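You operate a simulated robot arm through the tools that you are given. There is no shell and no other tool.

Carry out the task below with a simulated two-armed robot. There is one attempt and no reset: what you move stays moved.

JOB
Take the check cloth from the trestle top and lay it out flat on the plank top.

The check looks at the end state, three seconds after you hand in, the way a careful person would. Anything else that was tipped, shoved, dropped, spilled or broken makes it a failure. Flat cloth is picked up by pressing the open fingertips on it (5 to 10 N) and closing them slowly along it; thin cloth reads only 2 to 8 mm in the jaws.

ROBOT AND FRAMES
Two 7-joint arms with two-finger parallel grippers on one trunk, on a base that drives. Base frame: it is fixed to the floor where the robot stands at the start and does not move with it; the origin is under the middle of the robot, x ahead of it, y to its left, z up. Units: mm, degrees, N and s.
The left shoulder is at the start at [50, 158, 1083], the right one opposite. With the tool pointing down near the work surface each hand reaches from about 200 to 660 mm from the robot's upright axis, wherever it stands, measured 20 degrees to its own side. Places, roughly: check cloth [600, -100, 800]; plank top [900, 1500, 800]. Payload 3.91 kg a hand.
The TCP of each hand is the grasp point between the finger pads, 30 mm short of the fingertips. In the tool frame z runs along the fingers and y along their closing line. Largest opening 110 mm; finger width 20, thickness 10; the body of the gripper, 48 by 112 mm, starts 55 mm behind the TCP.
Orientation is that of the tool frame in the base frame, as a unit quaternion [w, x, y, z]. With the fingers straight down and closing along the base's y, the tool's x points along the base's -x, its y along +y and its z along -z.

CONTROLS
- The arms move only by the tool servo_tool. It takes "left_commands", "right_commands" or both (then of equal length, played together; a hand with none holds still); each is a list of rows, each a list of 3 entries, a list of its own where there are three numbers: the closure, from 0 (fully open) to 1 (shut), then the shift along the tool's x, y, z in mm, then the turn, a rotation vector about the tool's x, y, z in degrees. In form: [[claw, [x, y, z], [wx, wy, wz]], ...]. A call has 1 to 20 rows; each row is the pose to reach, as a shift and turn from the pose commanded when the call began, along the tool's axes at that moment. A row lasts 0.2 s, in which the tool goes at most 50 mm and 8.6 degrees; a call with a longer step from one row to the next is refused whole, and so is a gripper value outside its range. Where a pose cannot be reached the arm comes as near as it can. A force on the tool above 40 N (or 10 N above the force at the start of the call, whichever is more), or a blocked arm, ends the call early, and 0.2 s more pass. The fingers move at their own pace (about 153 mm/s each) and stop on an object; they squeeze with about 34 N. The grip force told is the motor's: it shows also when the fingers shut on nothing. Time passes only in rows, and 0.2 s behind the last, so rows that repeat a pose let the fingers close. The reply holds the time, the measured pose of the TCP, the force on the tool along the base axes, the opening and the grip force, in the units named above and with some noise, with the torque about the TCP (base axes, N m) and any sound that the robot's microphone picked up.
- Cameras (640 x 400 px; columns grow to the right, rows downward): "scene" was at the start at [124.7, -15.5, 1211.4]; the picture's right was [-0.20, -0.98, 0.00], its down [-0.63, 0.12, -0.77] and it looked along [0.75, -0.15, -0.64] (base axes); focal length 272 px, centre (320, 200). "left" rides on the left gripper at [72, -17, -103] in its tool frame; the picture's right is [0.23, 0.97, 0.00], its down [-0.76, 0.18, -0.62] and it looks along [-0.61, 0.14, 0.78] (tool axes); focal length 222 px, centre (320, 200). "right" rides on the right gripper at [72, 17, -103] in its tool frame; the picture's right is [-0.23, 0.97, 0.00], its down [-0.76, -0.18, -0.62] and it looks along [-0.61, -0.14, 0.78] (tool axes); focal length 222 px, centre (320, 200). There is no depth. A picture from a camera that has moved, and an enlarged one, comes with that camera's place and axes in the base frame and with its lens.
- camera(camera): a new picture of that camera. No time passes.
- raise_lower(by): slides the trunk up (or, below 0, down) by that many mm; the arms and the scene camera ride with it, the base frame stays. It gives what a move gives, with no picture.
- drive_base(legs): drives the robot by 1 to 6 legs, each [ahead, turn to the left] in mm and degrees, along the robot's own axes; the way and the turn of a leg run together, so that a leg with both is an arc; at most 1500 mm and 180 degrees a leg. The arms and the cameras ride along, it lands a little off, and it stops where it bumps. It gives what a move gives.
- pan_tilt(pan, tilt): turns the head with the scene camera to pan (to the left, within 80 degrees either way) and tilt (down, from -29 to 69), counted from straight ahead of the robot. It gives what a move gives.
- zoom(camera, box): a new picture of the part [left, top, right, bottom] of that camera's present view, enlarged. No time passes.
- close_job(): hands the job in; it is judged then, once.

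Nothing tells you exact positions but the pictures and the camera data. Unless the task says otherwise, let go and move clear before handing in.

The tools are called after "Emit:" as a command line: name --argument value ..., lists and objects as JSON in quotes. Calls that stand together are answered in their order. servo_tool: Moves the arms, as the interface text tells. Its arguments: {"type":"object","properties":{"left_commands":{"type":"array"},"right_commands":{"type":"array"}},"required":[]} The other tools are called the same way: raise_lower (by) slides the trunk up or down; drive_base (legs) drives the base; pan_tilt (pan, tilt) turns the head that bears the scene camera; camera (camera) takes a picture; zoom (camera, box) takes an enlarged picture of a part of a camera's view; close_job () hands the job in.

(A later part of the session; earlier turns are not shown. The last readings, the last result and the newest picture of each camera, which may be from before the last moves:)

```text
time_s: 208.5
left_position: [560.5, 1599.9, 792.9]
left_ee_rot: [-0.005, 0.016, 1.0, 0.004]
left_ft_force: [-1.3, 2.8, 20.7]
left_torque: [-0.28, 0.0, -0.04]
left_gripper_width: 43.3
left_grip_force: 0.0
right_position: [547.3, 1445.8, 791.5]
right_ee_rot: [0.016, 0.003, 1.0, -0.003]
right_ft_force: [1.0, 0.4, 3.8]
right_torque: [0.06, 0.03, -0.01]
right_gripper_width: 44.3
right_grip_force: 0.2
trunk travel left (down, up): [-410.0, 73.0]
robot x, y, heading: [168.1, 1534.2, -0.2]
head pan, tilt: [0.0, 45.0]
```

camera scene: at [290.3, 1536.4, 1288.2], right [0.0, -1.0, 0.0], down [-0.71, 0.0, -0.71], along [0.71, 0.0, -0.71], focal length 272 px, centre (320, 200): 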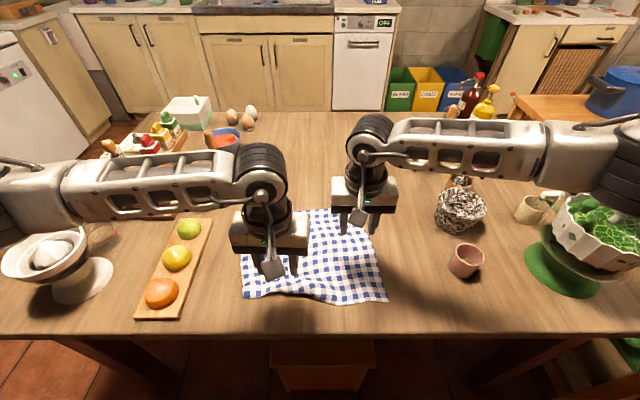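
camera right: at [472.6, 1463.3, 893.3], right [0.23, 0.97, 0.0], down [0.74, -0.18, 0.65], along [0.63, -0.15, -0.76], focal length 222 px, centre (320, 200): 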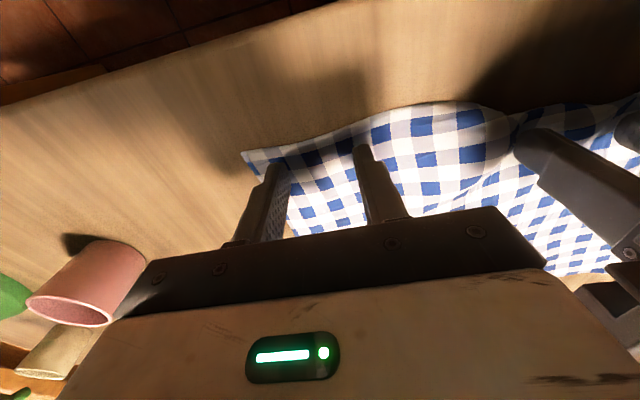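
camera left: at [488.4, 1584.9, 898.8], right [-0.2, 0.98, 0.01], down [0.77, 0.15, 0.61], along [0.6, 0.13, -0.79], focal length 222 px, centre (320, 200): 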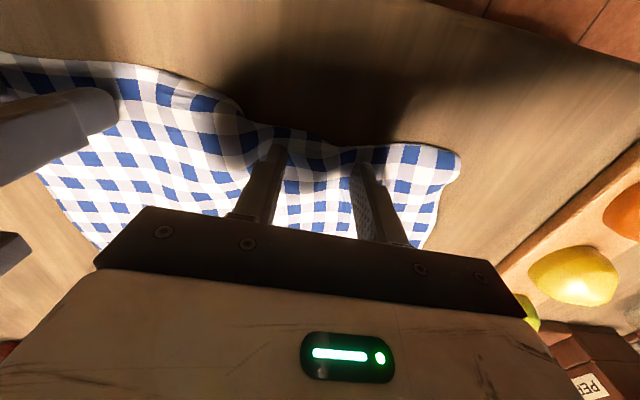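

Emit:
servo_tool --left_commands '[[0.6, [0, 0, -0.9], [0, 0, 0]], [0.6, [6, 1, -0.9], [0, 0, 0]], [0.6, [12, 2, -0.8], [0, 0, 0]], [0.6, [18, 4, -0.8], [0, 0, 0]], [0.6, [24, 6, -0.7], [0, 0, 0]], [0.6, [30, 8, -0.6], [0, 0, 0]], [0.6, [36, 10, -0.6], [0, 0, 0]], [0.6, [40, 12, -0.5], [0, 0, 0]]]' --right_commands '[[0.6, [0, 0, 0.7], [0, 0, 0]], [0.6, [6, -1, 0.5], [0, 0, 0]], [0.6, [12, -2, 0.3], [0, 0, 0]], [0.6, [18, -4, 0.1], [0, 0, 0]], [0.6, [24, -6, -0.1], [0, 0, 0]], [0.6, [30, -8, -0.3], [0, 0, 0]], [0.6, [36, -10, -0.5], [0, 0, 0]], [0.6, [40, -12, -0.6], [0, 0, 0]]]'

Emit:
zoom --camera "scene" --box '[210, 195, 400, 325]'

```text
time_s: 210.3
left_position: [519.9, 1614.4, 793.0]
left_ee_rot: [-0.007, 0.016, 1.0, 0.004]
left_ft_force: [0.0, -0.7, 12.0]
left_torque: [-0.29, -0.05, 0.0]
left_gripper_width: 43.2
left_grip_force: 0.1
right_position: [507.5, 1435.5, 791.9]
right_ee_rot: [0.018, 0.003, 1.0, -0.002]
right_ft_force: [5.1, 5.4, 22.6]
right_torque: [0.52, -0.04, -0.1]
right_gripper_width: 44.5
right_grip_force: 0.7
trunk travel left (down, up): [-410.0, 73.0]
robot x, y, heading: [166.6, 1536.0, -0.3]
head pan, tilt: [0.0, 45.0]
```

```text
3.08 times, centred on (305, 260) of scene
camera zoom: at [288.9, 1537.0, 1288.4], right [0.0, -1.0, 0.0], down [-0.71, 0.0, -0.71], along [0.71, 0.0, -0.71], focal length 837 px, centre (366, 15)
```

zoom: 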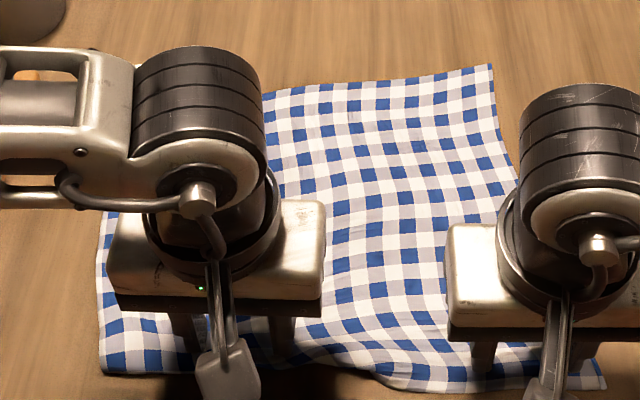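

Lift both hands up and back out to view.

Emit:
servo_tool --left_commands '[[0.6, [0, 0, -10], [0, 0, 0]], [0.6, [0, 0, -45], [0, 0, 0]], [0.6, [0, 20, -80], [0, 0, 0]], [0.6, [0, 50, -110], [0, 0, 0]], [0.6, [0, 85, -125], [0, 0, 0]], [0.6, [0, 110, -130], [0, 0, 0]]]' --right_commands '[[0.6, [0, 0, -10], [0, 0, 0]], [0.6, [0, 0, -45], [0, 0, 0]], [0.6, [-10, -20, -80], [0, 0, 0]], [0.6, [-30, -45, -110], [0, 0, 0]], [0.6, [-60, -65, -125], [0, 0, 0]], [0.6, [-90, -80, -130], [0, 0, 0]]]'

Emit:
zoom --camera "scene" --box '[220, 200, 400, 320]'

Emit:
camera --camera "left"

Emit:
camera --camera "right"

Emit:
camera --camera "scene"

```text
time_s: 211.7
left_position: [524.9, 1722.2, 924.9]
left_ee_rot: [-0.006, 0.017, 1.0, 0.004]
left_ft_force: [-0.7, 0.4, 0.6]
left_torque: [0.0, 0.0, 0.03]
left_gripper_width: 44.1
left_grip_force: 0.1
right_position: [590.1, 1352.7, 923.6]
right_ee_rot: [0.014, 0.002, 1.0, -0.003]
right_ft_force: [0.1, -0.1, 0.0]
right_torque: [-0.02, 0.0, -0.03]
right_gripper_width: 43.5
right_grip_force: 0.1
trunk travel left (down, up): [-410.0, 73.0]
robot x, y, heading: [173.2, 1538.2, -0.1]
head pan, tilt: [0.0, 45.0]
```

```text
3.33 times, centred on (310, 260) of scene
camera zoom: at [290.6, 1536.6, 1288.1], right [0.0, -1.0, 0.0], down [-0.71, 0.0, -0.71], along [0.71, 0.0, -0.71], focal length 907 px, centre (353, 0)
```

zoom: 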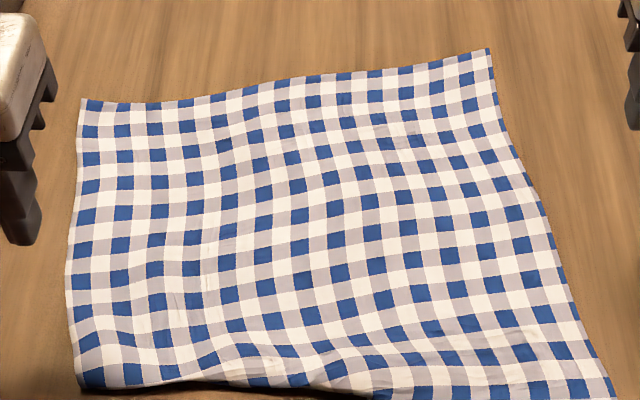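

```text
taken
camera left: at [451.9, 1705.9, 1028.5], right [-0.2, 0.98, 0.01], down [0.78, 0.15, 0.61], along [0.6, 0.13, -0.79], focal length 222 px, centre (320, 200)
```

left: 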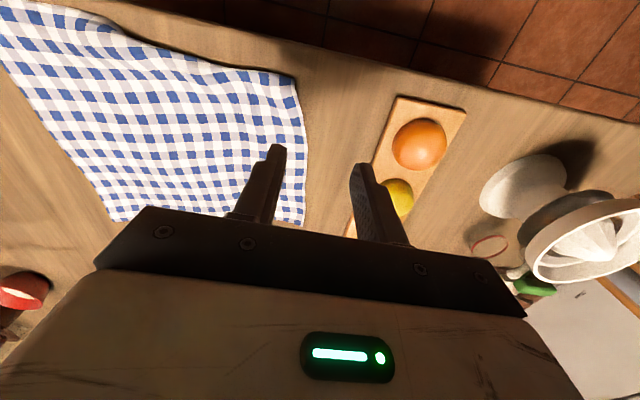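

```text
taken
camera right: at [517.0, 1370.1, 1023.6], right [0.23, 0.97, 0.0], down [0.74, -0.18, 0.65], along [0.63, -0.15, -0.76], focal length 222 px, centre (320, 200)
```

right: 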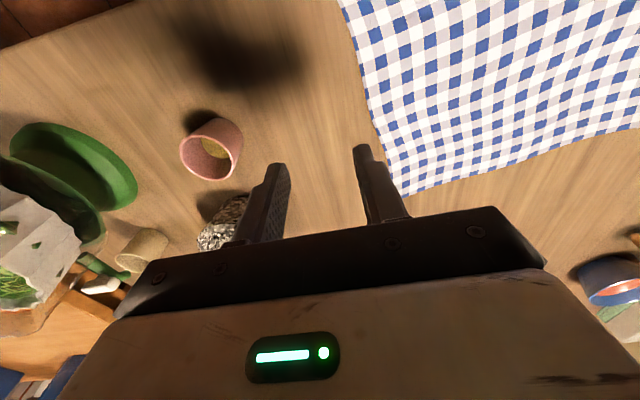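

```text
taken
camera scene: at [290.6, 1536.6, 1288.1], right [0.0, -1.0, 0.0], down [-0.71, 0.0, -0.71], along [0.71, 0.0, -0.71], focal length 272 px, centre (320, 200)
```

scene: 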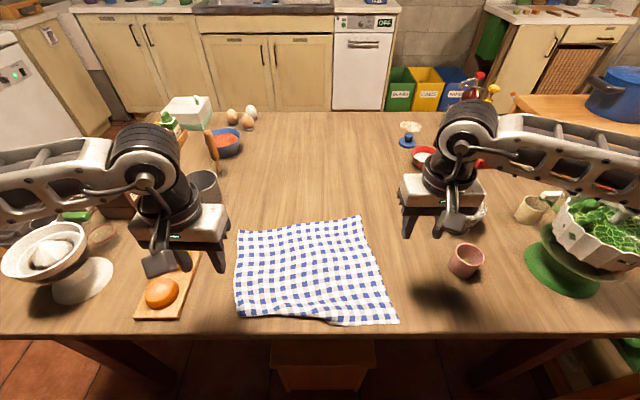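

Nearly flat and square: the left half still has some slack waves. I'll hold near the near-left with the right hand, and pull the far-left corner forward with the left.

Emit:
servo_tool --left_commands '[[0.6, [-30, 0, 0], [0, 0, 0]], [0.6, [-65, -2, 0], [0, 0, 0]], [0.6, [-100, -5, 0], [0, 0, 0]], [0.6, [-135, -10, 5], [0, 0, 0]], [0.6, [-165, -14, 15], [0, 0, 0]], [0.6, [-172, -17, 45], [0, 0, 0]], [0.6, [-172, -17, 75], [0, 0, 0]], [0.6, [-172, -17, 105], [0, 0, 0]], [0.6, [-172, -17, 122], [0, 0, 0]], [0.6, [-172, -17, 122], [0, 0, 0]]]' --right_commands '[[0.6, [10, 10, 0], [0, 0, 0]], [0.5, [25, 40, 0], [0, 0, 0]], [0.4, [40, 75, 0], [0, 0, 0]], [0.3, [55, 110, 5], [0, 0, 0]], [0.2, [62, 145, 10], [0, 0, 0]], [0.1, [62, 180, 20], [0, 0, 0]], [0, [62, 212, 40], [0, 0, 0]], [0, [62, 238, 70], [0, 0, 0]], [0, [62, 242, 100], [0, 0, 0]], [0, [62, 242, 118], [0, 0, 0]]]'

Emit:
camera --camera "left"

Emit:
zoom --camera "scene" --box '[200, 190, 420, 335]'

```text
time_s: 213.9
left_position: [697.2, 1701.6, 798.0]
left_ee_rot: [-0.006, 0.016, 1.0, 0.004]
left_ft_force: [-0.4, -0.2, 0.3]
left_torque: [0.02, -0.02, -0.01]
left_gripper_width: 44.2
left_grip_force: 0.0
right_position: [535.5, 1597.4, 800.7]
right_ee_rot: [0.015, 0.002, 1.0, -0.002]
right_ft_force: [-0.4, 0.2, -0.4]
right_torque: [-0.02, 0.01, 0.01]
right_gripper_width: 110.0
right_grip_force: 0.0
trunk travel left (down, up): [-410.0, 73.0]
robot x, y, heading: [167.1, 1536.8, -0.1]
head pan, tilt: [0.0, 45.0]
```

```text
taken
camera left: at [623.4, 1685.5, 902.8], right [-0.2, 0.98, 0.01], down [0.77, 0.15, 0.61], along [0.6, 0.13, -0.79], focal length 222 px, centre (320, 200)
```

left: 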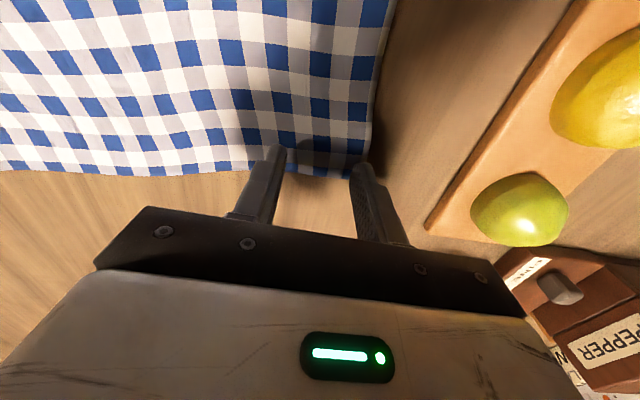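

```text
2.76 times, centred on (310, 262) of scene
camera zoom: at [290.5, 1536.5, 1288.2], right [0.0, -1.0, 0.0], down [-0.71, 0.0, -0.71], along [0.71, 0.0, -0.71], focal length 750 px, centre (348, 28)
```

zoom: 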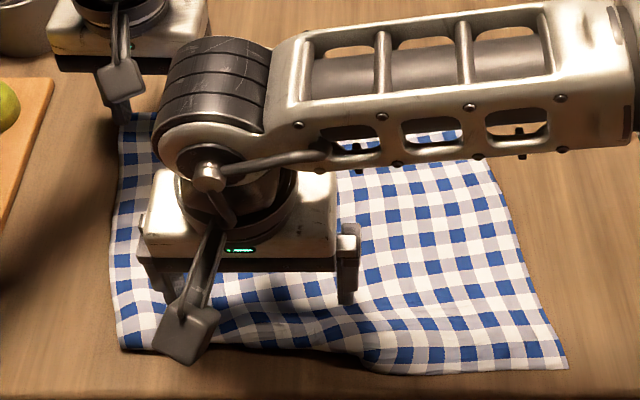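

Shift the left 14 mm nearer so its fingers sit on the cloth, and lower both.

Emit:
servo_tool --left_commands '[[0.6, [7, -4, 0], [0, 0, 0]], [0.6, [14, -8, 2], [0, 0, 0]], [0.6, [14, -8, 4], [0, 0, 0]], [0.6, [14, -8, 6], [0, 0, 0]], [0.6, [14, -8, 6.5], [0, 0, 0]]]' --right_commands '[[0, [0, 0, 2], [0, 0, 0]], [0, [0, 0, 4], [0, 0, 0]], [0, [0, 0, 6], [0, 0, 0]], [0, [0, 0, 8], [0, 0, 0]], [0, [0, 0, 9], [0, 0, 0]]]'

```text
time_s: 215.1
left_position: [682.6, 1694.6, 792.8]
left_ee_rot: [-0.006, 0.016, 1.0, 0.005]
left_ft_force: [0.5, 0.8, 1.1]
left_torque: [0.01, 0.01, 0.02]
left_gripper_width: 43.8
left_grip_force: 0.1
right_position: [535.5, 1596.3, 792.7]
right_ee_rot: [0.016, 0.003, 1.0, -0.003]
right_ft_force: [-0.2, 0.0, 2.9]
right_torque: [0.15, 0.0, 0.05]
right_gripper_width: 110.0
right_grip_force: 0.1
trunk travel left (down, up): [-410.0, 73.0]
robot x, y, heading: [167.8, 1532.2, -0.3]
head pan, tilt: [0.0, 45.0]
```

Emit:
servo_tool --left_commands '[[0.6, [0, 0, 0.8], [0, 0, 0]], [0.6, [0, 0, 1.4], [0, 0, 0]], [0.6, [0, 0, 1.4], [0, 0, 0]]]' --right_commands '[[0, [0, 0, 1], [0, 0, 0]], [0, [0, 0, 2], [0, 0, 0]], [0, [0, 0, 2], [0, 0, 0]]]'

```text
time_s: 215.9
left_position: [682.2, 1695.1, 791.6]
left_ee_rot: [-0.005, 0.016, 1.0, 0.004]
left_ft_force: [0.4, -0.7, 1.9]
left_torque: [-0.03, -0.01, 0.01]
left_gripper_width: 43.9
left_grip_force: 0.1
right_position: [534.9, 1596.8, 792.4]
right_ee_rot: [0.017, 0.003, 1.0, -0.001]
right_ft_force: [-3.4, -1.4, 18.1]
right_torque: [1.1, 0.21, 0.2]
right_gripper_width: 109.6
right_grip_force: 0.1
trunk travel left (down, up): [-410.0, 73.0]
robot x, y, heading: [167.4, 1539.0, -0.1]
head pan, tilt: [0.0, 45.0]
```

Emit:
servo_tool --left_commands '[[0.6, [0, 0, 0.8], [0, 0, 0]], [0.6, [0, 0, 1.2], [0, 0, 0]], [0.6, [-6, 0, 1.1], [0, 0, 0]], [0.6, [-12, 0, 1.0], [0, 0, 0]], [0.6, [-18, 0, 1.0], [0, 0, 0]], [0.6, [-24, 0, 0.9], [0, 0, 0]], [0.6, [-30, 0, 0.9], [0, 0, 0]], [0.6, [-36, 0, 0.8], [0, 0, 0]]]'

Emit:
zoom --camera "scene" --box '[200, 190, 420, 335]'

Emit:
camera --camera "left"

```text
time_s: 217.7
left_position: [716.1, 1692.2, 791.9]
left_ee_rot: [-0.006, 0.015, 1.0, 0.005]
left_ft_force: [-12.3, 0.3, 20.7]
left_torque: [-0.59, 0.32, -0.37]
left_gripper_width: 44.3
left_grip_force: 0.1
right_position: [535.6, 1595.1, 792.5]
right_ee_rot: [0.018, 0.004, 1.0, -0.002]
right_ft_force: [12.6, 2.2, 16.9]
right_torque: [1.05, -0.23, -0.72]
right_gripper_width: 110.0
right_grip_force: 0.0
trunk travel left (down, up): [-410.0, 73.0]
robot x, y, heading: [166.8, 1536.2, -0.4]
head pan, tilt: [0.0, 45.0]
```

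```text
2.76 times, centred on (310, 262) of scene
camera zoom: at [287.6, 1535.9, 1288.6], right [0.0, -1.0, 0.0], down [-0.7, 0.0, -0.71], along [0.71, 0.0, -0.7], focal length 750 px, centre (348, 28)
```

zoom: 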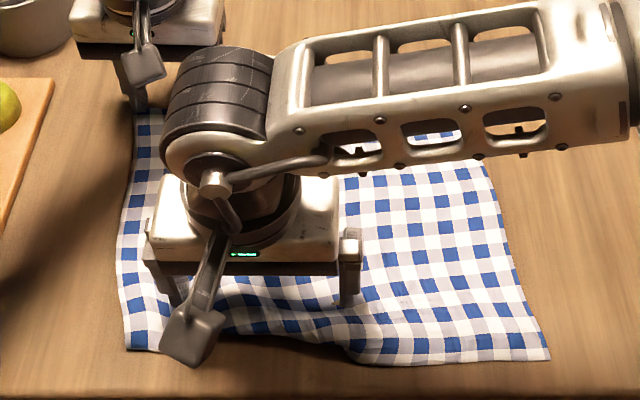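

```text
taken
camera left: at [642.9, 1676.2, 895.7], right [-0.2, 0.98, 0.01], down [0.77, 0.15, 0.62], along [0.6, 0.13, -0.79], focal length 222 px, centre (320, 200)
```

left: 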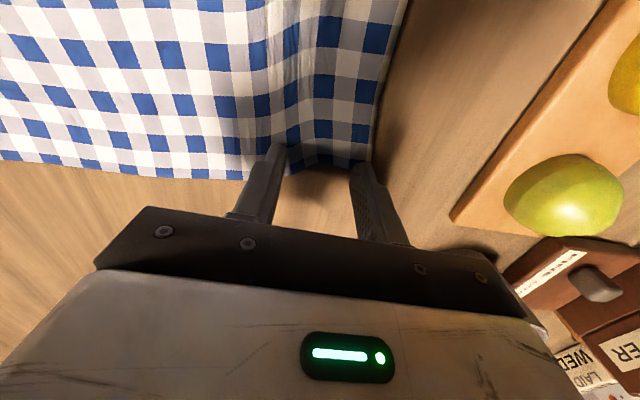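

The left side is taut now (12 N between the hands). Lift both and view.

Emit:
servo_tool --left_commands '[[0.6, [-34, 0, -8], [0, 0, 0]], [0.6, [-34, 0, -45], [0, 0, 0]], [0.6, [-34, 5, -85], [0, 0, 0]], [0.6, [-30, 10, -115], [0, 0, 0]], [0.6, [-20, 15, -125], [0, 0, 0]], [0.6, [0, 20, -130], [0, 0, 0]]]' --right_commands '[[0, [0, 0, -8], [0, 0, 0]], [0, [0, 0, -45], [0, 0, 0]], [0.1, [-5, -30, -75], [0, 0, 0]], [0.3, [-10, -70, -95], [0, 0, 0]], [0.5, [-15, -115, -110], [0, 0, 0]], [0.6, [-20, -162, -120], [0, 0, 0]]]'

Emit:
zoom --camera "scene" --box '[210, 200, 410, 330]'

Emit:
camera --camera "right"

```text
time_s: 219.1
left_position: [718.9, 1710.7, 920.5]
left_ee_rot: [-0.007, 0.016, 1.0, 0.004]
left_ft_force: [0.4, -0.5, -0.1]
left_torque: [0.03, 0.0, 0.02]
left_gripper_width: 44.2
left_grip_force: 0.1
right_position: [550.6, 1433.9, 913.6]
right_ee_rot: [0.015, 0.001, 1.0, -0.003]
right_ft_force: [0.6, -0.1, 0.2]
right_torque: [0.01, 0.0, -0.01]
right_gripper_width: 44.1
right_grip_force: 0.1
trunk travel left (down, up): [-410.0, 73.0]
robot x, y, heading: [167.2, 1535.2, -0.3]
head pan, tilt: [0.0, 45.0]
```

```text
3.08 times, centred on (310, 265) of scene
camera zoom: at [290.1, 1536.1, 1288.2], right [0.0, -1.0, 0.0], down [-0.71, 0.0, -0.71], along [0.71, 0.0, -0.71], focal length 837 px, centre (351, 0)
```

zoom: 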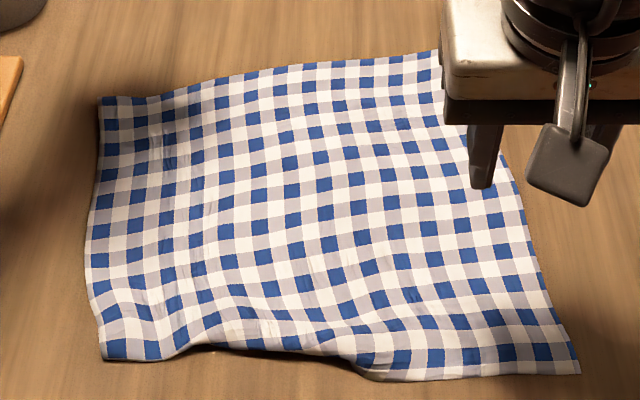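

```text
taken
camera right: at [477.5, 1451.2, 1013.3], right [0.23, 0.97, 0.0], down [0.74, -0.18, 0.65], along [0.63, -0.15, -0.76], focal length 222 px, centre (320, 200)
```

right: 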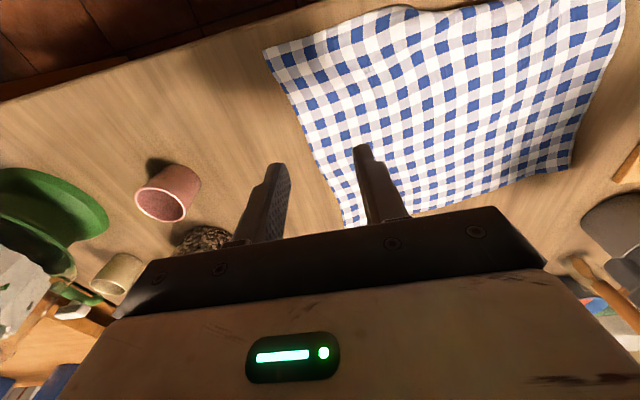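

Let me verify that no hidden pleat remains on the left by counting checks along both sides.

Emit:
zoom --camera "scene" --box '[230, 225, 320, 325]'

Emit:
servo_tool --right_commands '[[0.6, [0, -30, 0], [0, 0, 0]], [0.6, [0, -60, 0], [0, 0, 0]], [0.6, [0, -90, 0], [0, 0, 0]]]' --left_commands '[[0.6, [0, 0, -20], [0, 0, 0]], [0.6, [0, 0, -40], [0, 0, 0]], [0.6, [0, 0, -40], [0, 0, 0]]]'

Emit:
zoom --camera "scene" --box '[310, 210, 410, 325]'

```text
4.00 times, centred on (275, 275) of scene
camera zoom: at [290.1, 1536.1, 1288.2], right [0.0, -1.0, 0.0], down [-0.71, 0.0, -0.71], along [0.71, 0.0, -0.71], focal length 1088 px, centre (500, -100)
```

zoom: 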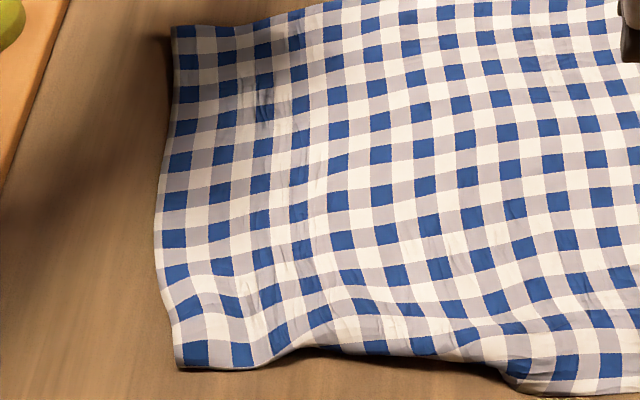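

```text
time_s: 219.9
left_position: [719.4, 1709.9, 961.2]
left_ee_rot: [-0.007, 0.016, 1.0, 0.004]
left_ft_force: [0.1, 0.4, -0.3]
left_torque: [0.01, -0.02, 0.03]
left_gripper_width: 43.8
left_grip_force: 0.0
right_position: [551.1, 1345.7, 912.6]
right_ee_rot: [0.016, 0.002, 1.0, -0.002]
right_ft_force: [-0.6, 0.0, -0.4]
right_torque: [0.02, -0.05, -0.01]
right_gripper_width: 44.2
right_grip_force: 0.1
trunk travel left (down, up): [-410.0, 73.0]
robot x, y, heading: [169.2, 1534.3, -0.2]
head pan, tilt: [0.0, 45.0]
```

```text
3.48 times, centred on (360, 268) of scene
camera zoom: at [290.4, 1536.2, 1288.2], right [0.0, -1.0, 0.0], down [-0.71, 0.0, -0.71], along [0.71, 0.0, -0.71], focal length 946 px, centre (181, -35)
```

zoom: 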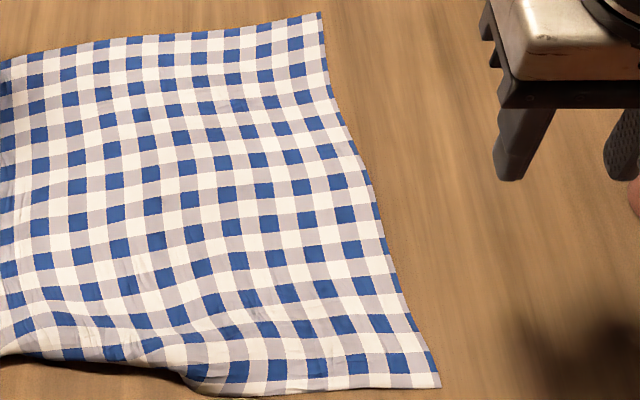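

Check counts match on both sides, so it's a single layer; the left side just has a low bump near the near-left corner. One more stretch: hold closer to that corner, pull the far-left corner forward.

Emit:
servo_tool --left_commands '[[0.6, [15, -3, 20], [0, 0, 0]], [0.6, [34, -8, 50], [0, 0, 0]], [0.6, [34, -8, 85], [0, 0, 0]], [0.6, [34, -8, 120], [0, 0, 0]], [0.6, [34, -8, 150], [0, 0, 0]], [0.6, [34, -8, 163], [0, 0, 0]], [0.6, [34, -8, 163], [0, 0, 0]], [0.6, [34, -8, 163], [0, 0, 0]], [0.6, [34, -8, 163], [0, 0, 0]]]' --right_commands '[[0.5, [5, 30, 0], [0, 0, 0]], [0.4, [12, 65, 0], [0, 0, 0]], [0.3, [20, 105, 0], [0, 0, 0]], [0.2, [28, 145, 5], [0, 0, 0]], [0.1, [34, 185, 10], [0, 0, 0]], [0, [38, 225, 25], [0, 0, 0]], [0, [38, 258, 50], [0, 0, 0]], [0, [38, 268, 85], [0, 0, 0]], [0, [38, 268, 110], [0, 0, 0]]]'

Emit:
camera --camera "left"

Emit:
camera --camera "right"

```text
time_s: 221.9
left_position: [685.4, 1705.3, 796.9]
left_ee_rot: [-0.006, 0.015, 1.0, 0.004]
left_ft_force: [-0.5, 0.5, -0.1]
left_torque: [0.01, 0.0, -0.04]
left_gripper_width: 43.9
left_grip_force: 0.1
right_position: [518.3, 1613.0, 797.9]
right_ee_rot: [0.016, 0.003, 1.0, -0.002]
right_ft_force: [0.2, 0.1, 0.0]
right_torque: [0.02, -0.02, -0.01]
right_gripper_width: 109.8
right_grip_force: 0.1
trunk travel left (down, up): [-410.0, 73.0]
robot x, y, heading: [170.9, 1536.0, -0.3]
head pan, tilt: [0.0, 45.0]
```

```text
taken
camera left: at [612.3, 1689.2, 901.3], right [-0.2, 0.98, 0.01], down [0.78, 0.15, 0.61], along [0.6, 0.13, -0.79], focal length 222 px, centre (320, 200)
```

left: 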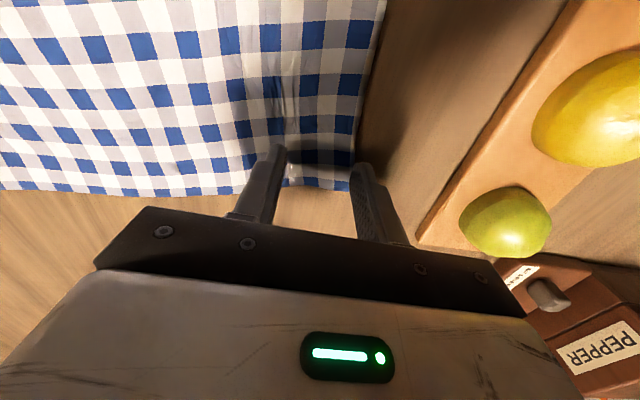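

```text
taken
camera right: at [443.4, 1629.7, 898.9], right [0.23, 0.97, 0.0], down [0.74, -0.18, 0.65], along [0.63, -0.15, -0.76], focal length 222 px, centre (320, 200)
```

right: 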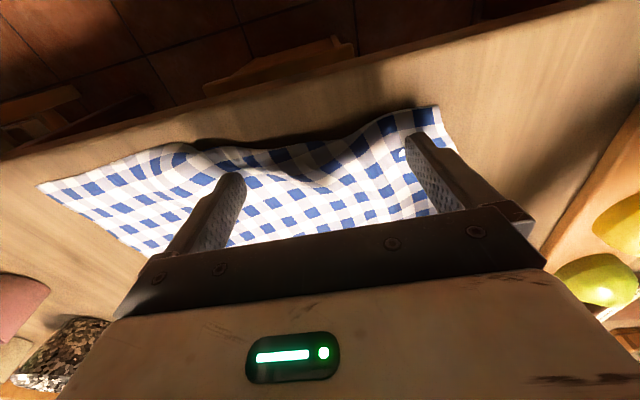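

Emit:
servo_tool --left_commands '[[0.6, [0, -8, 2], [0, 0, 0]], [0.6, [0, -8, 4], [0, 0, 0]], [0.6, [0, -8, 6], [0, 0, 0]], [0.6, [0, -8, 7], [0, 0, 0]]]' --right_commands '[[0, [0, 0, 2], [0, 0, 0]], [0, [0, 0, 4], [0, 0, 0]], [0, [0, 0, 6], [0, 0, 0]], [0, [0, 0, 7.5], [0, 0, 0]]]'

```text
time_s: 222.9
left_position: [683.4, 1696.6, 791.0]
left_ee_rot: [-0.004, 0.016, 1.0, 0.003]
left_ft_force: [-0.3, 2.5, 10.3]
left_torque: [-0.17, -0.1, 0.05]
left_gripper_width: 43.5
left_grip_force: 0.2
right_position: [517.4, 1613.3, 792.5]
right_ee_rot: [0.016, 0.003, 1.0, -0.004]
right_ft_force: [1.1, 0.5, 3.3]
right_torque: [0.22, -0.01, -0.05]
right_gripper_width: 110.3
right_grip_force: 0.1
trunk travel left (down, up): [-410.0, 73.0]
robot x, y, heading: [165.8, 1539.7, -0.2]
head pan, tilt: [0.0, 45.0]
```

Press the right hand to hold, then pull forward with the left.

Emit:
servo_tool --left_commands '[[0.6, [0, 0, 0], [0, 0, 0]], [0.6, [0, 0, 0], [0, 0, 0]], [0.6, [0, 0, 0.2], [0, 0, 0]], [0.6, [-6, 1, 0.2], [0, 0, 0]], [0.6, [-12, 2, 0.1], [0, 0, 0]], [0.6, [-18, 3, 0.1], [0, 0, 0]], [0.6, [-24, 4, 0], [0, 0, 0]], [0.6, [-30, 5, 0], [0, 0, 0]], [0.6, [-36, 6, -0.1], [0, 0, 0]]]' --right_commands '[[0, [0, 0, 0.8], [0, 0, 0]], [0, [0, 0, 1.6], [0, 0, 0]], [0, [0, 0, 2], [0, 0, 0]], [0, [0, 0, 2], [0, 0, 0]], [0, [0, 0, 2], [0, 0, 0]], [0, [0, 0, 2], [0, 0, 0]], [0, [0, 0, 2], [0, 0, 0]], [0, [0, 0, 2], [0, 0, 0]], [0, [0, 0, 2], [0, 0, 0]]]'

Emit:
zoom --camera "scene" --box '[200, 190, 420, 335]'

```text
time_s: 224.9
left_position: [717.3, 1699.8, 791.5]
left_ee_rot: [-0.006, 0.017, 1.0, 0.004]
left_ft_force: [-18.4, -1.5, 23.1]
left_torque: [-0.74, 0.4, -0.55]
left_gripper_width: 44.8
left_grip_force: 0.6
right_position: [517.1, 1612.1, 792.2]
right_ee_rot: [0.018, 0.005, 1.0, -0.002]
right_ft_force: [11.2, 1.6, 17.7]
right_torque: [0.89, -0.26, -0.59]
right_gripper_width: 109.7
right_grip_force: 0.2
trunk travel left (down, up): [-410.0, 73.0]
robot x, y, heading: [168.6, 1534.2, -0.4]
head pan, tilt: [0.0, 45.0]
```

```text
2.76 times, centred on (310, 262) of scene
camera zoom: at [286.8, 1535.6, 1288.7], right [0.0, -1.0, 0.0], down [-0.7, 0.0, -0.71], along [0.71, 0.0, -0.7], focal length 750 px, centre (348, 28)
```

zoom: 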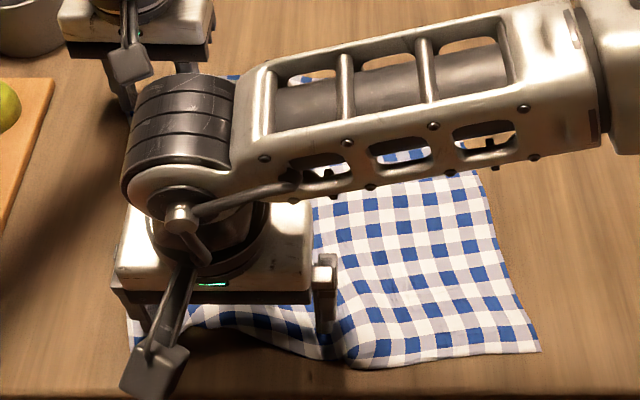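

Taut at 18 N. Lift both and examine the near-left edge closely for anything tucked under.

Emit:
servo_tool --left_commands '[[0.6, [-34, 6, -8], [0, 0, 0]], [0.6, [-34, 6, -45], [0, 0, 0]], [0.6, [-34, 8, -85], [0, 0, 0]], [0.6, [-30, 10, -115], [0, 0, 0]], [0.6, [-20, 15, -140], [0, 0, 0]], [0.6, [0, 20, -150], [0, 0, 0]]]' --right_commands '[[0, [0, 0, -8], [0, 0, 0]], [0, [0, 0, -45], [0, 0, 0]], [0.1, [-5, -30, -75], [0, 0, 0]], [0.3, [-10, -70, -95], [0, 0, 0]], [0.5, [-15, -112, -110], [0, 0, 0]], [0.6, [-20, -155, -120], [0, 0, 0]]]'

Emit:
servo_tool --right_commands '[[0.6, [-20, -40, 0], [0, 0, 0]], [0.6, [-40, -80, 0], [0, 0, 0]], [0.6, [-50, -120, 0], [0, 0, 0]]]'

Emit:
zoom --camera "scene" --box '[225, 255, 325, 325]'

Emit:
zoom --camera "scene" --box '[310, 255, 410, 325]'

Emit:
zoom --camera "scene" --box '[225, 205, 405, 325]'

```text
time_s: 226.3
left_position: [722.2, 1720.4, 940.4]
left_ee_rot: [-0.006, 0.016, 1.0, 0.004]
left_ft_force: [0.5, 0.1, 0.1]
left_torque: [0.02, -0.01, -0.01]
left_gripper_width: 44.0
left_grip_force: 0.0
right_position: [533.2, 1459.7, 913.1]
right_ee_rot: [0.017, 0.003, 1.0, -0.002]
right_ft_force: [-0.3, -0.3, -0.3]
right_torque: [-0.02, 0.0, -0.03]
right_gripper_width: 44.0
right_grip_force: 0.0
trunk travel left (down, up): [-410.0, 73.0]
robot x, y, heading: [168.3, 1534.9, -0.0]
head pan, tilt: [0.0, 45.0]
```

```text
time_s: 227.1
left_position: [721.8, 1720.2, 939.6]
left_ee_rot: [-0.006, 0.016, 1.0, 0.004]
left_ft_force: [-0.6, -0.5, -0.6]
left_torque: [-0.01, 0.01, 0.0]
left_gripper_width: 44.1
left_grip_force: 0.0
right_position: [581.9, 1338.1, 911.8]
right_ee_rot: [0.017, 0.003, 1.0, -0.003]
right_ft_force: [-0.7, 0.0, 0.2]
right_torque: [0.01, -0.02, 0.01]
right_gripper_width: 43.7
right_grip_force: 0.0
trunk travel left (down, up): [-410.0, 73.0]
robot x, y, heading: [171.9, 1535.4, -0.2]
head pan, tilt: [0.0, 45.0]
```

```text
5.71 times, centred on (275, 290) of scene
camera zoom: at [290.4, 1536.1, 1288.2], right [0.0, -1.0, 0.0], down [-0.71, 0.0, -0.71], along [0.71, 0.0, -0.71], focal length 1554 px, centre (577, -314)
```

zoom: 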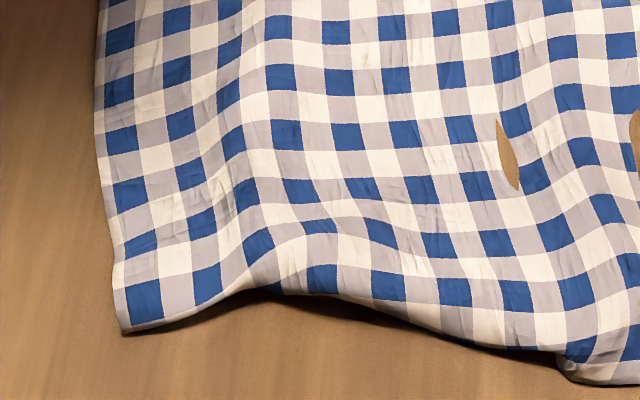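

```text
5.71 times, centred on (360, 290) of scene
camera zoom: at [290.4, 1536.1, 1288.2], right [0.0, -1.0, 0.0], down [-0.71, 0.0, -0.71], along [0.71, 0.0, -0.71], focal length 1554 px, centre (91, -314)
```

zoom: 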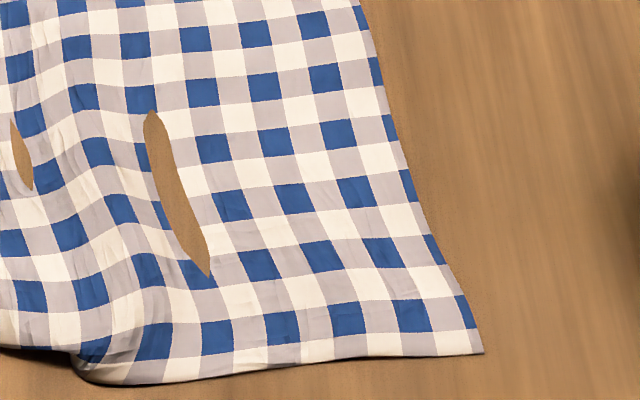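

```text
3.33 times, centred on (315, 265) of scene
camera zoom: at [290.4, 1536.1, 1288.2], right [0.0, -1.0, 0.0], down [-0.71, 0.0, -0.71], along [0.71, 0.0, -0.71], focal length 907 px, centre (337, -17)
```

zoom: 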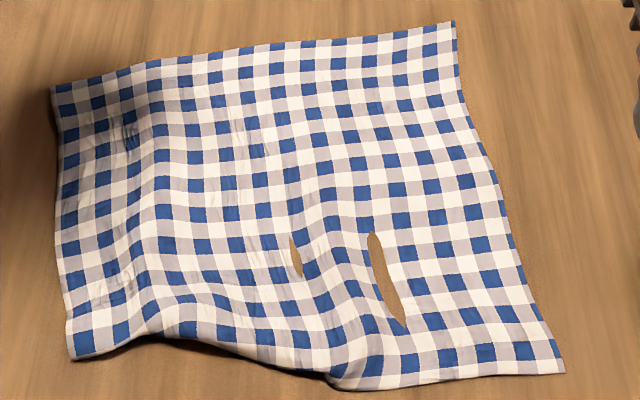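

There's a bump in the middle of the near edge that may hide a tucked strip. I'll bring the right wrist camera low in front of it for a closer look.

Emit:
servo_tool --right_commands '[[0.6, [20, 30, 0], [0, 0, 0]], [0.6, [45, 65, 5], [0, 0, 0]], [0.6, [70, 100, 10], [0, 0, 0]], [0.6, [90, 135, 20], [0, 0, 0]], [0.6, [105, 170, 30], [0, 0, 0]], [0.6, [115, 205, 40], [0, 0, 0]], [0.6, [115, 230, 45], [0, 0, 0]]]'

Emit:
camera --camera "right"

Emit:
zoom --camera "right" --box '[60, 40, 480, 250]'

```text
time_s: 228.7
left_position: [722.4, 1720.5, 940.4]
left_ee_rot: [-0.007, 0.016, 1.0, 0.004]
left_ft_force: [0.2, 1.0, -0.6]
left_torque: [-0.03, 0.0, -0.03]
left_gripper_width: 43.9
left_grip_force: 0.1
right_position: [469.6, 1567.6, 865.2]
right_ee_rot: [0.015, 0.002, 1.0, -0.004]
right_ft_force: [-0.8, 0.8, 0.4]
right_torque: [-0.02, 0.0, 0.01]
right_gripper_width: 44.7
right_grip_force: 0.1
trunk travel left (down, up): [-410.0, 73.0]
robot x, y, heading: [168.0, 1534.2, -0.3]
head pan, tilt: [0.0, 45.0]
```

```text
taken
camera right: at [395.4, 1585.2, 964.9], right [0.23, 0.97, 0.0], down [0.74, -0.18, 0.65], along [0.63, -0.15, -0.76], focal length 222 px, centre (320, 200)
```

right: 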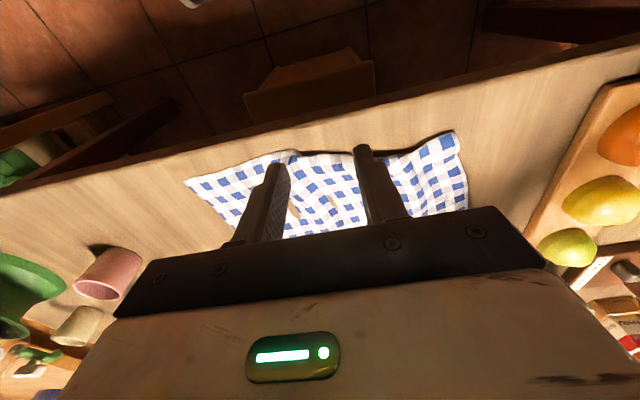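

```text
1.52 times, centred on (270, 145) of right
camera zoom: at [395.4, 1585.2, 964.9], right [0.23, 0.97, 0.0], down [0.74, -0.18, 0.65], along [0.63, -0.15, -0.76], focal length 338 px, centre (396, 284)
```

zoom: 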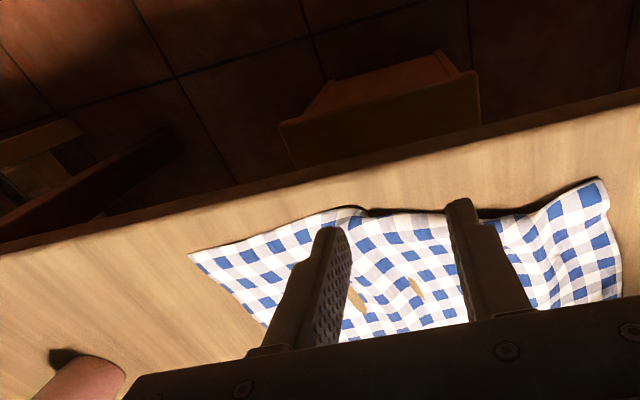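

Emit:
servo_tool --right_commands '[[0.6, [0, -30, 0], [0, 0, 0]], [0.6, [-5, -65, 0], [0, 0, 0]], [0.6, [-10, -100, 0], [0, 0, 0]], [0.6, [-15, -130, 0], [0, 0, 0]], [0.6, [-15, -150, 5], [0, 0, 0]]]'

Emit:
zoom --camera "right" --box '[240, 40, 600, 240]'

Emit:
zoom --camera "right" --box '[360, 60, 560, 180]'

```text
time_s: 229.9
left_position: [723.6, 1721.1, 941.1]
left_ee_rot: [-0.006, 0.016, 1.0, 0.005]
left_ft_force: [0.4, 0.5, 0.9]
left_torque: [-0.02, 0.0, 0.02]
left_gripper_width: 43.9
left_grip_force: 0.0
right_position: [483.7, 1417.4, 861.1]
right_ee_rot: [0.016, 0.002, 1.0, -0.003]
right_ft_force: [0.3, 0.7, -0.6]
right_torque: [0.0, 0.04, 0.01]
right_gripper_width: 44.0
right_grip_force: 0.1
trunk travel left (down, up): [-410.0, 73.0]
robot x, y, heading: [165.5, 1534.4, -0.3]
head pan, tilt: [0.0, 45.0]
```

```text
1.78 times, centred on (420, 140) of right
camera zoom: at [409.4, 1434.0, 961.6], right [0.23, 0.97, 0.0], down [0.74, -0.18, 0.65], along [0.63, -0.15, -0.76], focal length 395 px, centre (142, 307)
```

zoom: 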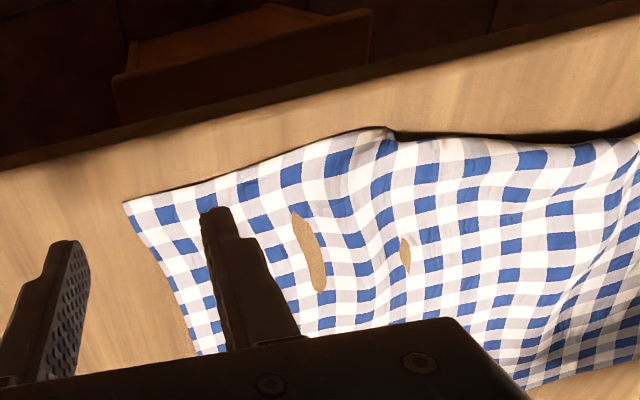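

```text
3.20 times, centred on (460, 120) of right
camera zoom: at [409.4, 1434.0, 961.6], right [0.23, 0.97, 0.0], down [0.74, -0.18, 0.65], along [0.63, -0.15, -0.76], focal length 711 px, centre (-128, 456)
```

zoom: 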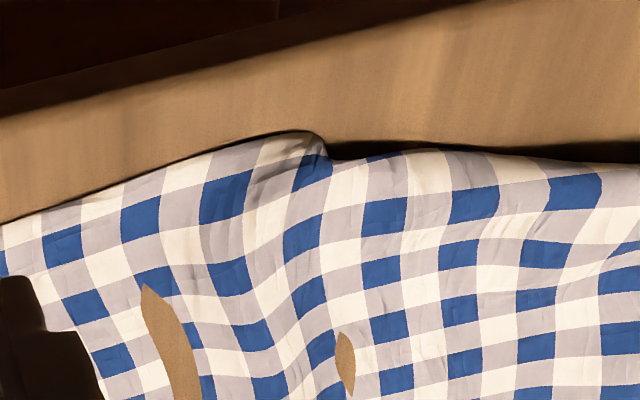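

Now it's clear: on the left half of the near edge a strip (~37 mm) is tucked underneath. I'll pinch the single layer above it (≈[580, 1630]) with the left hand, lift so the tucked strip drops open, and lay it back toward me.

Emit:
servo_tool --left_commands '[[0.55, [25, -15, 0], [0, 0, 0]], [0.55, [55, -32, 5], [0, 0, 0]], [0.55, [85, -50, 15], [0, 0, 0]], [0.55, [115, -70, 30], [0, 0, 0]], [0.55, [143, -90, 50], [0, 0, 0]], [0.55, [143, -90, 80], [0, 0, 0]], [0.55, [143, -90, 115], [0, 0, 0]], [0.55, [143, -90, 140], [0, 0, 0]]]' --right_commands '[[0.6, [-10, -15, -10], [0, 0, 0]], [0.6, [-20, -30, -20], [0, 0, 0]], [0.6, [-40, -45, -30], [0, 0, 0]], [0.6, [-60, -55, -30], [0, 0, 0]], [0.6, [-60, -55, -30], [0, 0, 0]], [0.6, [-60, -55, -30], [0, 0, 0]], [0.6, [-60, -55, -30], [0, 0, 0]], [0.6, [-60, -55, -30], [0, 0, 0]]]'

Emit:
camera --camera "left"

Emit:
zoom --camera "scene" --box '[210, 200, 410, 330]'

```text
time_s: 231.7
left_position: [576.6, 1634.7, 800.2]
left_ee_rot: [-0.007, 0.016, 1.0, 0.004]
left_ft_force: [0.1, 0.7, -0.4]
left_torque: [0.03, -0.02, 0.01]
left_gripper_width: 49.4
left_grip_force: 0.0
right_position: [542.8, 1361.4, 893.6]
right_ee_rot: [0.016, 0.003, 1.0, -0.004]
right_ft_force: [1.0, -0.3, -0.3]
right_torque: [0.01, -0.01, 0.01]
right_gripper_width: 43.8
right_grip_force: 0.0
trunk travel left (down, up): [-410.0, 73.0]
robot x, y, heading: [170.0, 1536.8, -0.2]
head pan, tilt: [0.0, 45.0]
```

```text
taken
camera left: at [503.8, 1619.3, 904.9], right [-0.2, 0.98, 0.01], down [0.78, 0.15, 0.61], along [0.6, 0.13, -0.79], focal length 222 px, centre (320, 200)
```

left: 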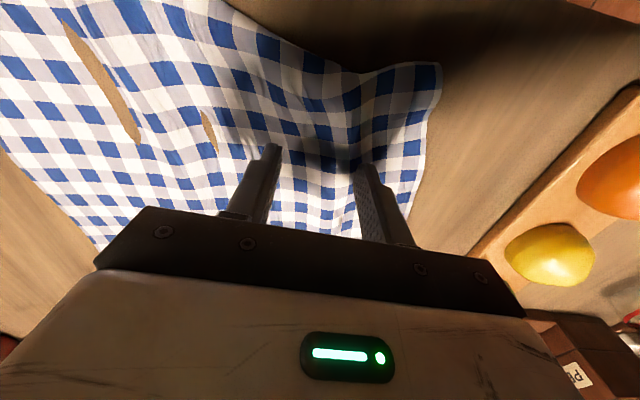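

```text
3.08 times, centred on (310, 265) of scene
camera zoom: at [290.6, 1536.5, 1288.2], right [0.0, -1.0, 0.0], down [-0.71, 0.0, -0.71], along [0.71, 0.0, -0.71], focal length 837 px, centre (351, 0)
```

zoom: 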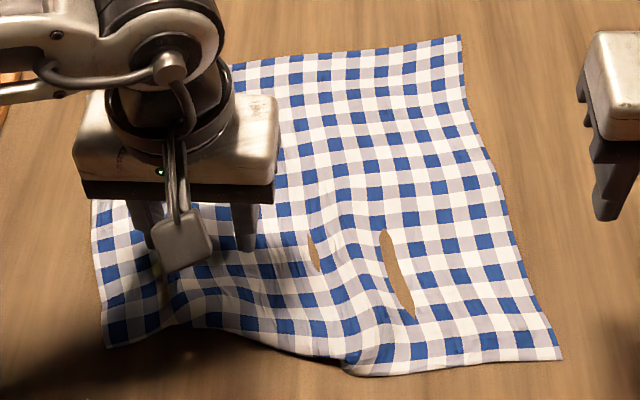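

Emit:
servo_tool --left_commands '[[0.55, [0, 0, 4], [0, 0, 0]], [0.55, [0, 0, 7], [0, 0, 0]], [0.55, [0, 0, 9.5], [0, 0, 0]], [0.55, [0, 0, 9.5], [0, 0, 0]]]'

```text
time_s: 232.7
left_position: [576.2, 1635.6, 791.5]
left_ee_rot: [-0.007, 0.015, 1.0, 0.003]
left_ft_force: [0.0, 0.1, 2.7]
left_torque: [-0.06, -0.03, -0.01]
left_gripper_width: 49.4
left_grip_force: 0.1
right_position: [544.2, 1363.0, 892.2]
right_ee_rot: [0.015, 0.003, 1.0, -0.003]
right_ft_force: [0.9, -0.1, -0.2]
right_torque: [-0.01, -0.01, -0.01]
right_gripper_width: 44.2
right_grip_force: 0.1
trunk travel left (down, up): [-410.0, 73.0]
robot x, y, heading: [167.3, 1533.4, -0.4]
head pan, tilt: [0.0, 45.0]
```

Emit:
servo_tool --left_commands '[[0.55, [0, 0, 0.6], [0, 0, 0]], [0.55, [0, 0, 1.2], [0, 0, 0]], [0.6, [0, 0, 1.2], [0, 0, 0]], [0.65, [0, 0, 1.2], [0, 0, 0]], [0.7, [0, 0, 1.2], [0, 0, 0]], [0.75, [0, 0, 1.2], [0, 0, 0]], [0.8, [0, 0, 1.2], [0, 0, 0]], [0.85, [0, 0, 1.2], [0, 0, 0]], [0.9, [0, 0, 1.2], [0, 0, 0]], [0.95, [0, 0, 1.2], [0, 0, 0]], [1, [0, 0, 1.2], [0, 0, 0]], [1, [0, 0, 1.2], [0, 0, 0]], [1, [0, 0, 1.2], [0, 0, 0]]]'

Emit:
camera --camera "left"

```text
time_s: 235.5
left_position: [574.8, 1635.6, 791.8]
left_ee_rot: [-0.005, 0.015, 1.0, 0.005]
left_ft_force: [0.0, -1.7, 20.1]
left_torque: [-0.17, -0.07, -0.04]
left_gripper_width: 2.1
left_grip_force: 33.8
right_position: [542.8, 1361.1, 893.5]
right_ee_rot: [0.016, 0.003, 1.0, -0.003]
right_ft_force: [-0.4, 0.1, 0.1]
right_torque: [0.01, 0.02, 0.01]
right_gripper_width: 43.9
right_grip_force: 0.0
trunk travel left (down, up): [-410.0, 73.0]
robot x, y, heading: [170.1, 1535.3, -0.2]
head pan, tilt: [0.0, 45.0]
```

```text
taken
camera left: at [501.6, 1619.7, 895.5], right [-0.2, 0.98, 0.01], down [0.77, 0.15, 0.62], along [0.6, 0.13, -0.79], focal length 222 px, centre (320, 200)
```

left: 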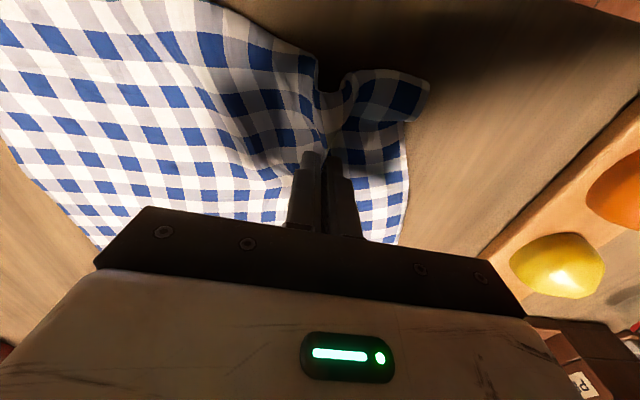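

Single layer pinched (2.1 mm). Lift it so the tucked strip can drop.

Emit:
servo_tool --left_commands '[[1, [0, 0, -12], [0, 0, 0]], [1, [3, 0, -30], [0, 0, 0]], [1, [6, 0, -50], [0, 0, 0]], [1, [10, 0, -70], [0, 0, 0]], [1, [15, 0, -92], [0, 0, 0]], [1, [20, 0, -115], [0, 0, 0]], [1, [20, 0, -130], [0, 0, 0]], [1, [20, 0, -130], [0, 0, 0]], [1, [20, 0, -130], [0, 0, 0]]]'

Emit:
zoom --camera "scene" --box '[200, 200, 420, 340]'

Emit:
zoom --camera "right" --box '[300, 0, 640, 220]'

Emit:
camera --camera "left"

```text
time_s: 237.5
left_position: [556.5, 1637.3, 919.8]
left_ee_rot: [-0.006, 0.016, 1.0, 0.005]
left_ft_force: [-0.2, 0.0, -0.5]
left_torque: [-0.02, 0.0, 0.03]
left_gripper_width: 2.2
left_grip_force: 34.3
right_position: [542.7, 1362.7, 894.1]
right_ee_rot: [0.016, 0.003, 1.0, -0.003]
right_ft_force: [-1.3, -0.1, 0.3]
right_torque: [0.02, -0.01, 0.03]
right_gripper_width: 44.1
right_grip_force: 0.1
trunk travel left (down, up): [-410.0, 73.0]
robot x, y, heading: [166.0, 1536.1, 0.0]
head pan, tilt: [0.0, 45.0]
```

```text
2.86 times, centred on (310, 270) of scene
camera zoom: at [290.5, 1536.5, 1288.1], right [0.0, -1.0, 0.0], down [-0.71, 0.0, -0.71], along [0.71, 0.0, -0.71], focal length 777 px, centre (349, 0)
```

zoom: 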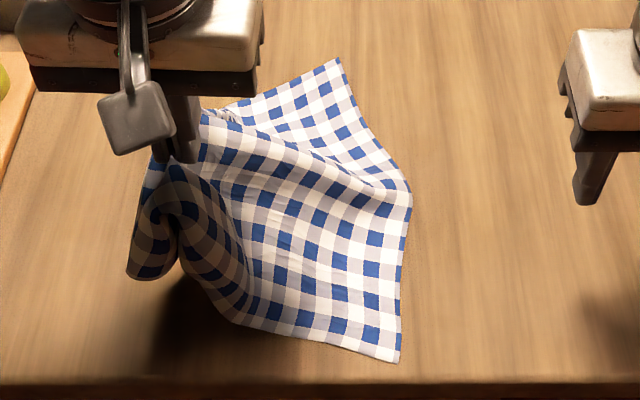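

```text
1.82 times, centred on (470, 110) of right
camera zoom: at [468.8, 1379.4, 993.7], right [0.23, 0.97, 0.0], down [0.74, -0.18, 0.65], along [0.63, -0.15, -0.76], focal length 404 px, centre (47, 364)
```

zoom: 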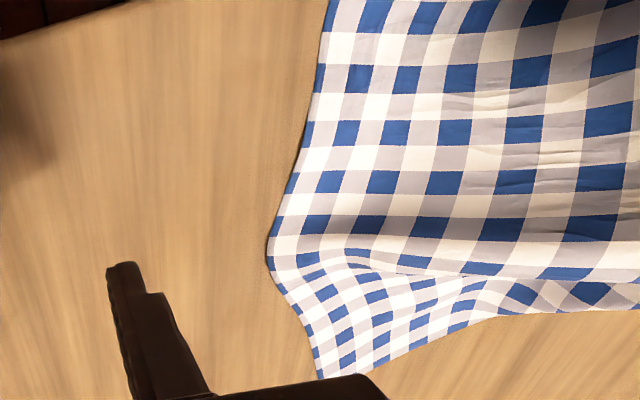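

```text
taken
camera left: at [483.2, 1621.0, 1025.8], right [-0.2, 0.98, 0.01], down [0.77, 0.15, 0.61], along [0.6, 0.13, -0.79], focal length 222 px, centre (320, 200)
```

left: 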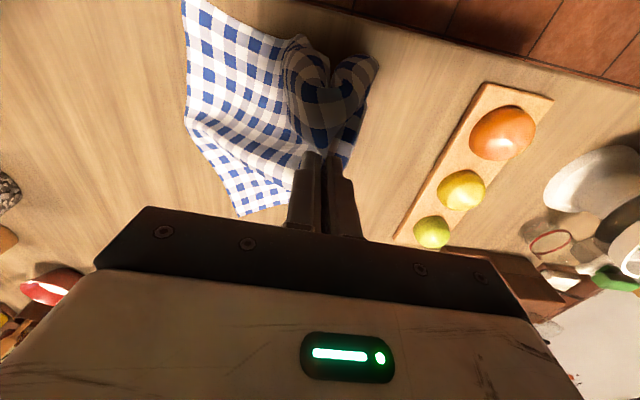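

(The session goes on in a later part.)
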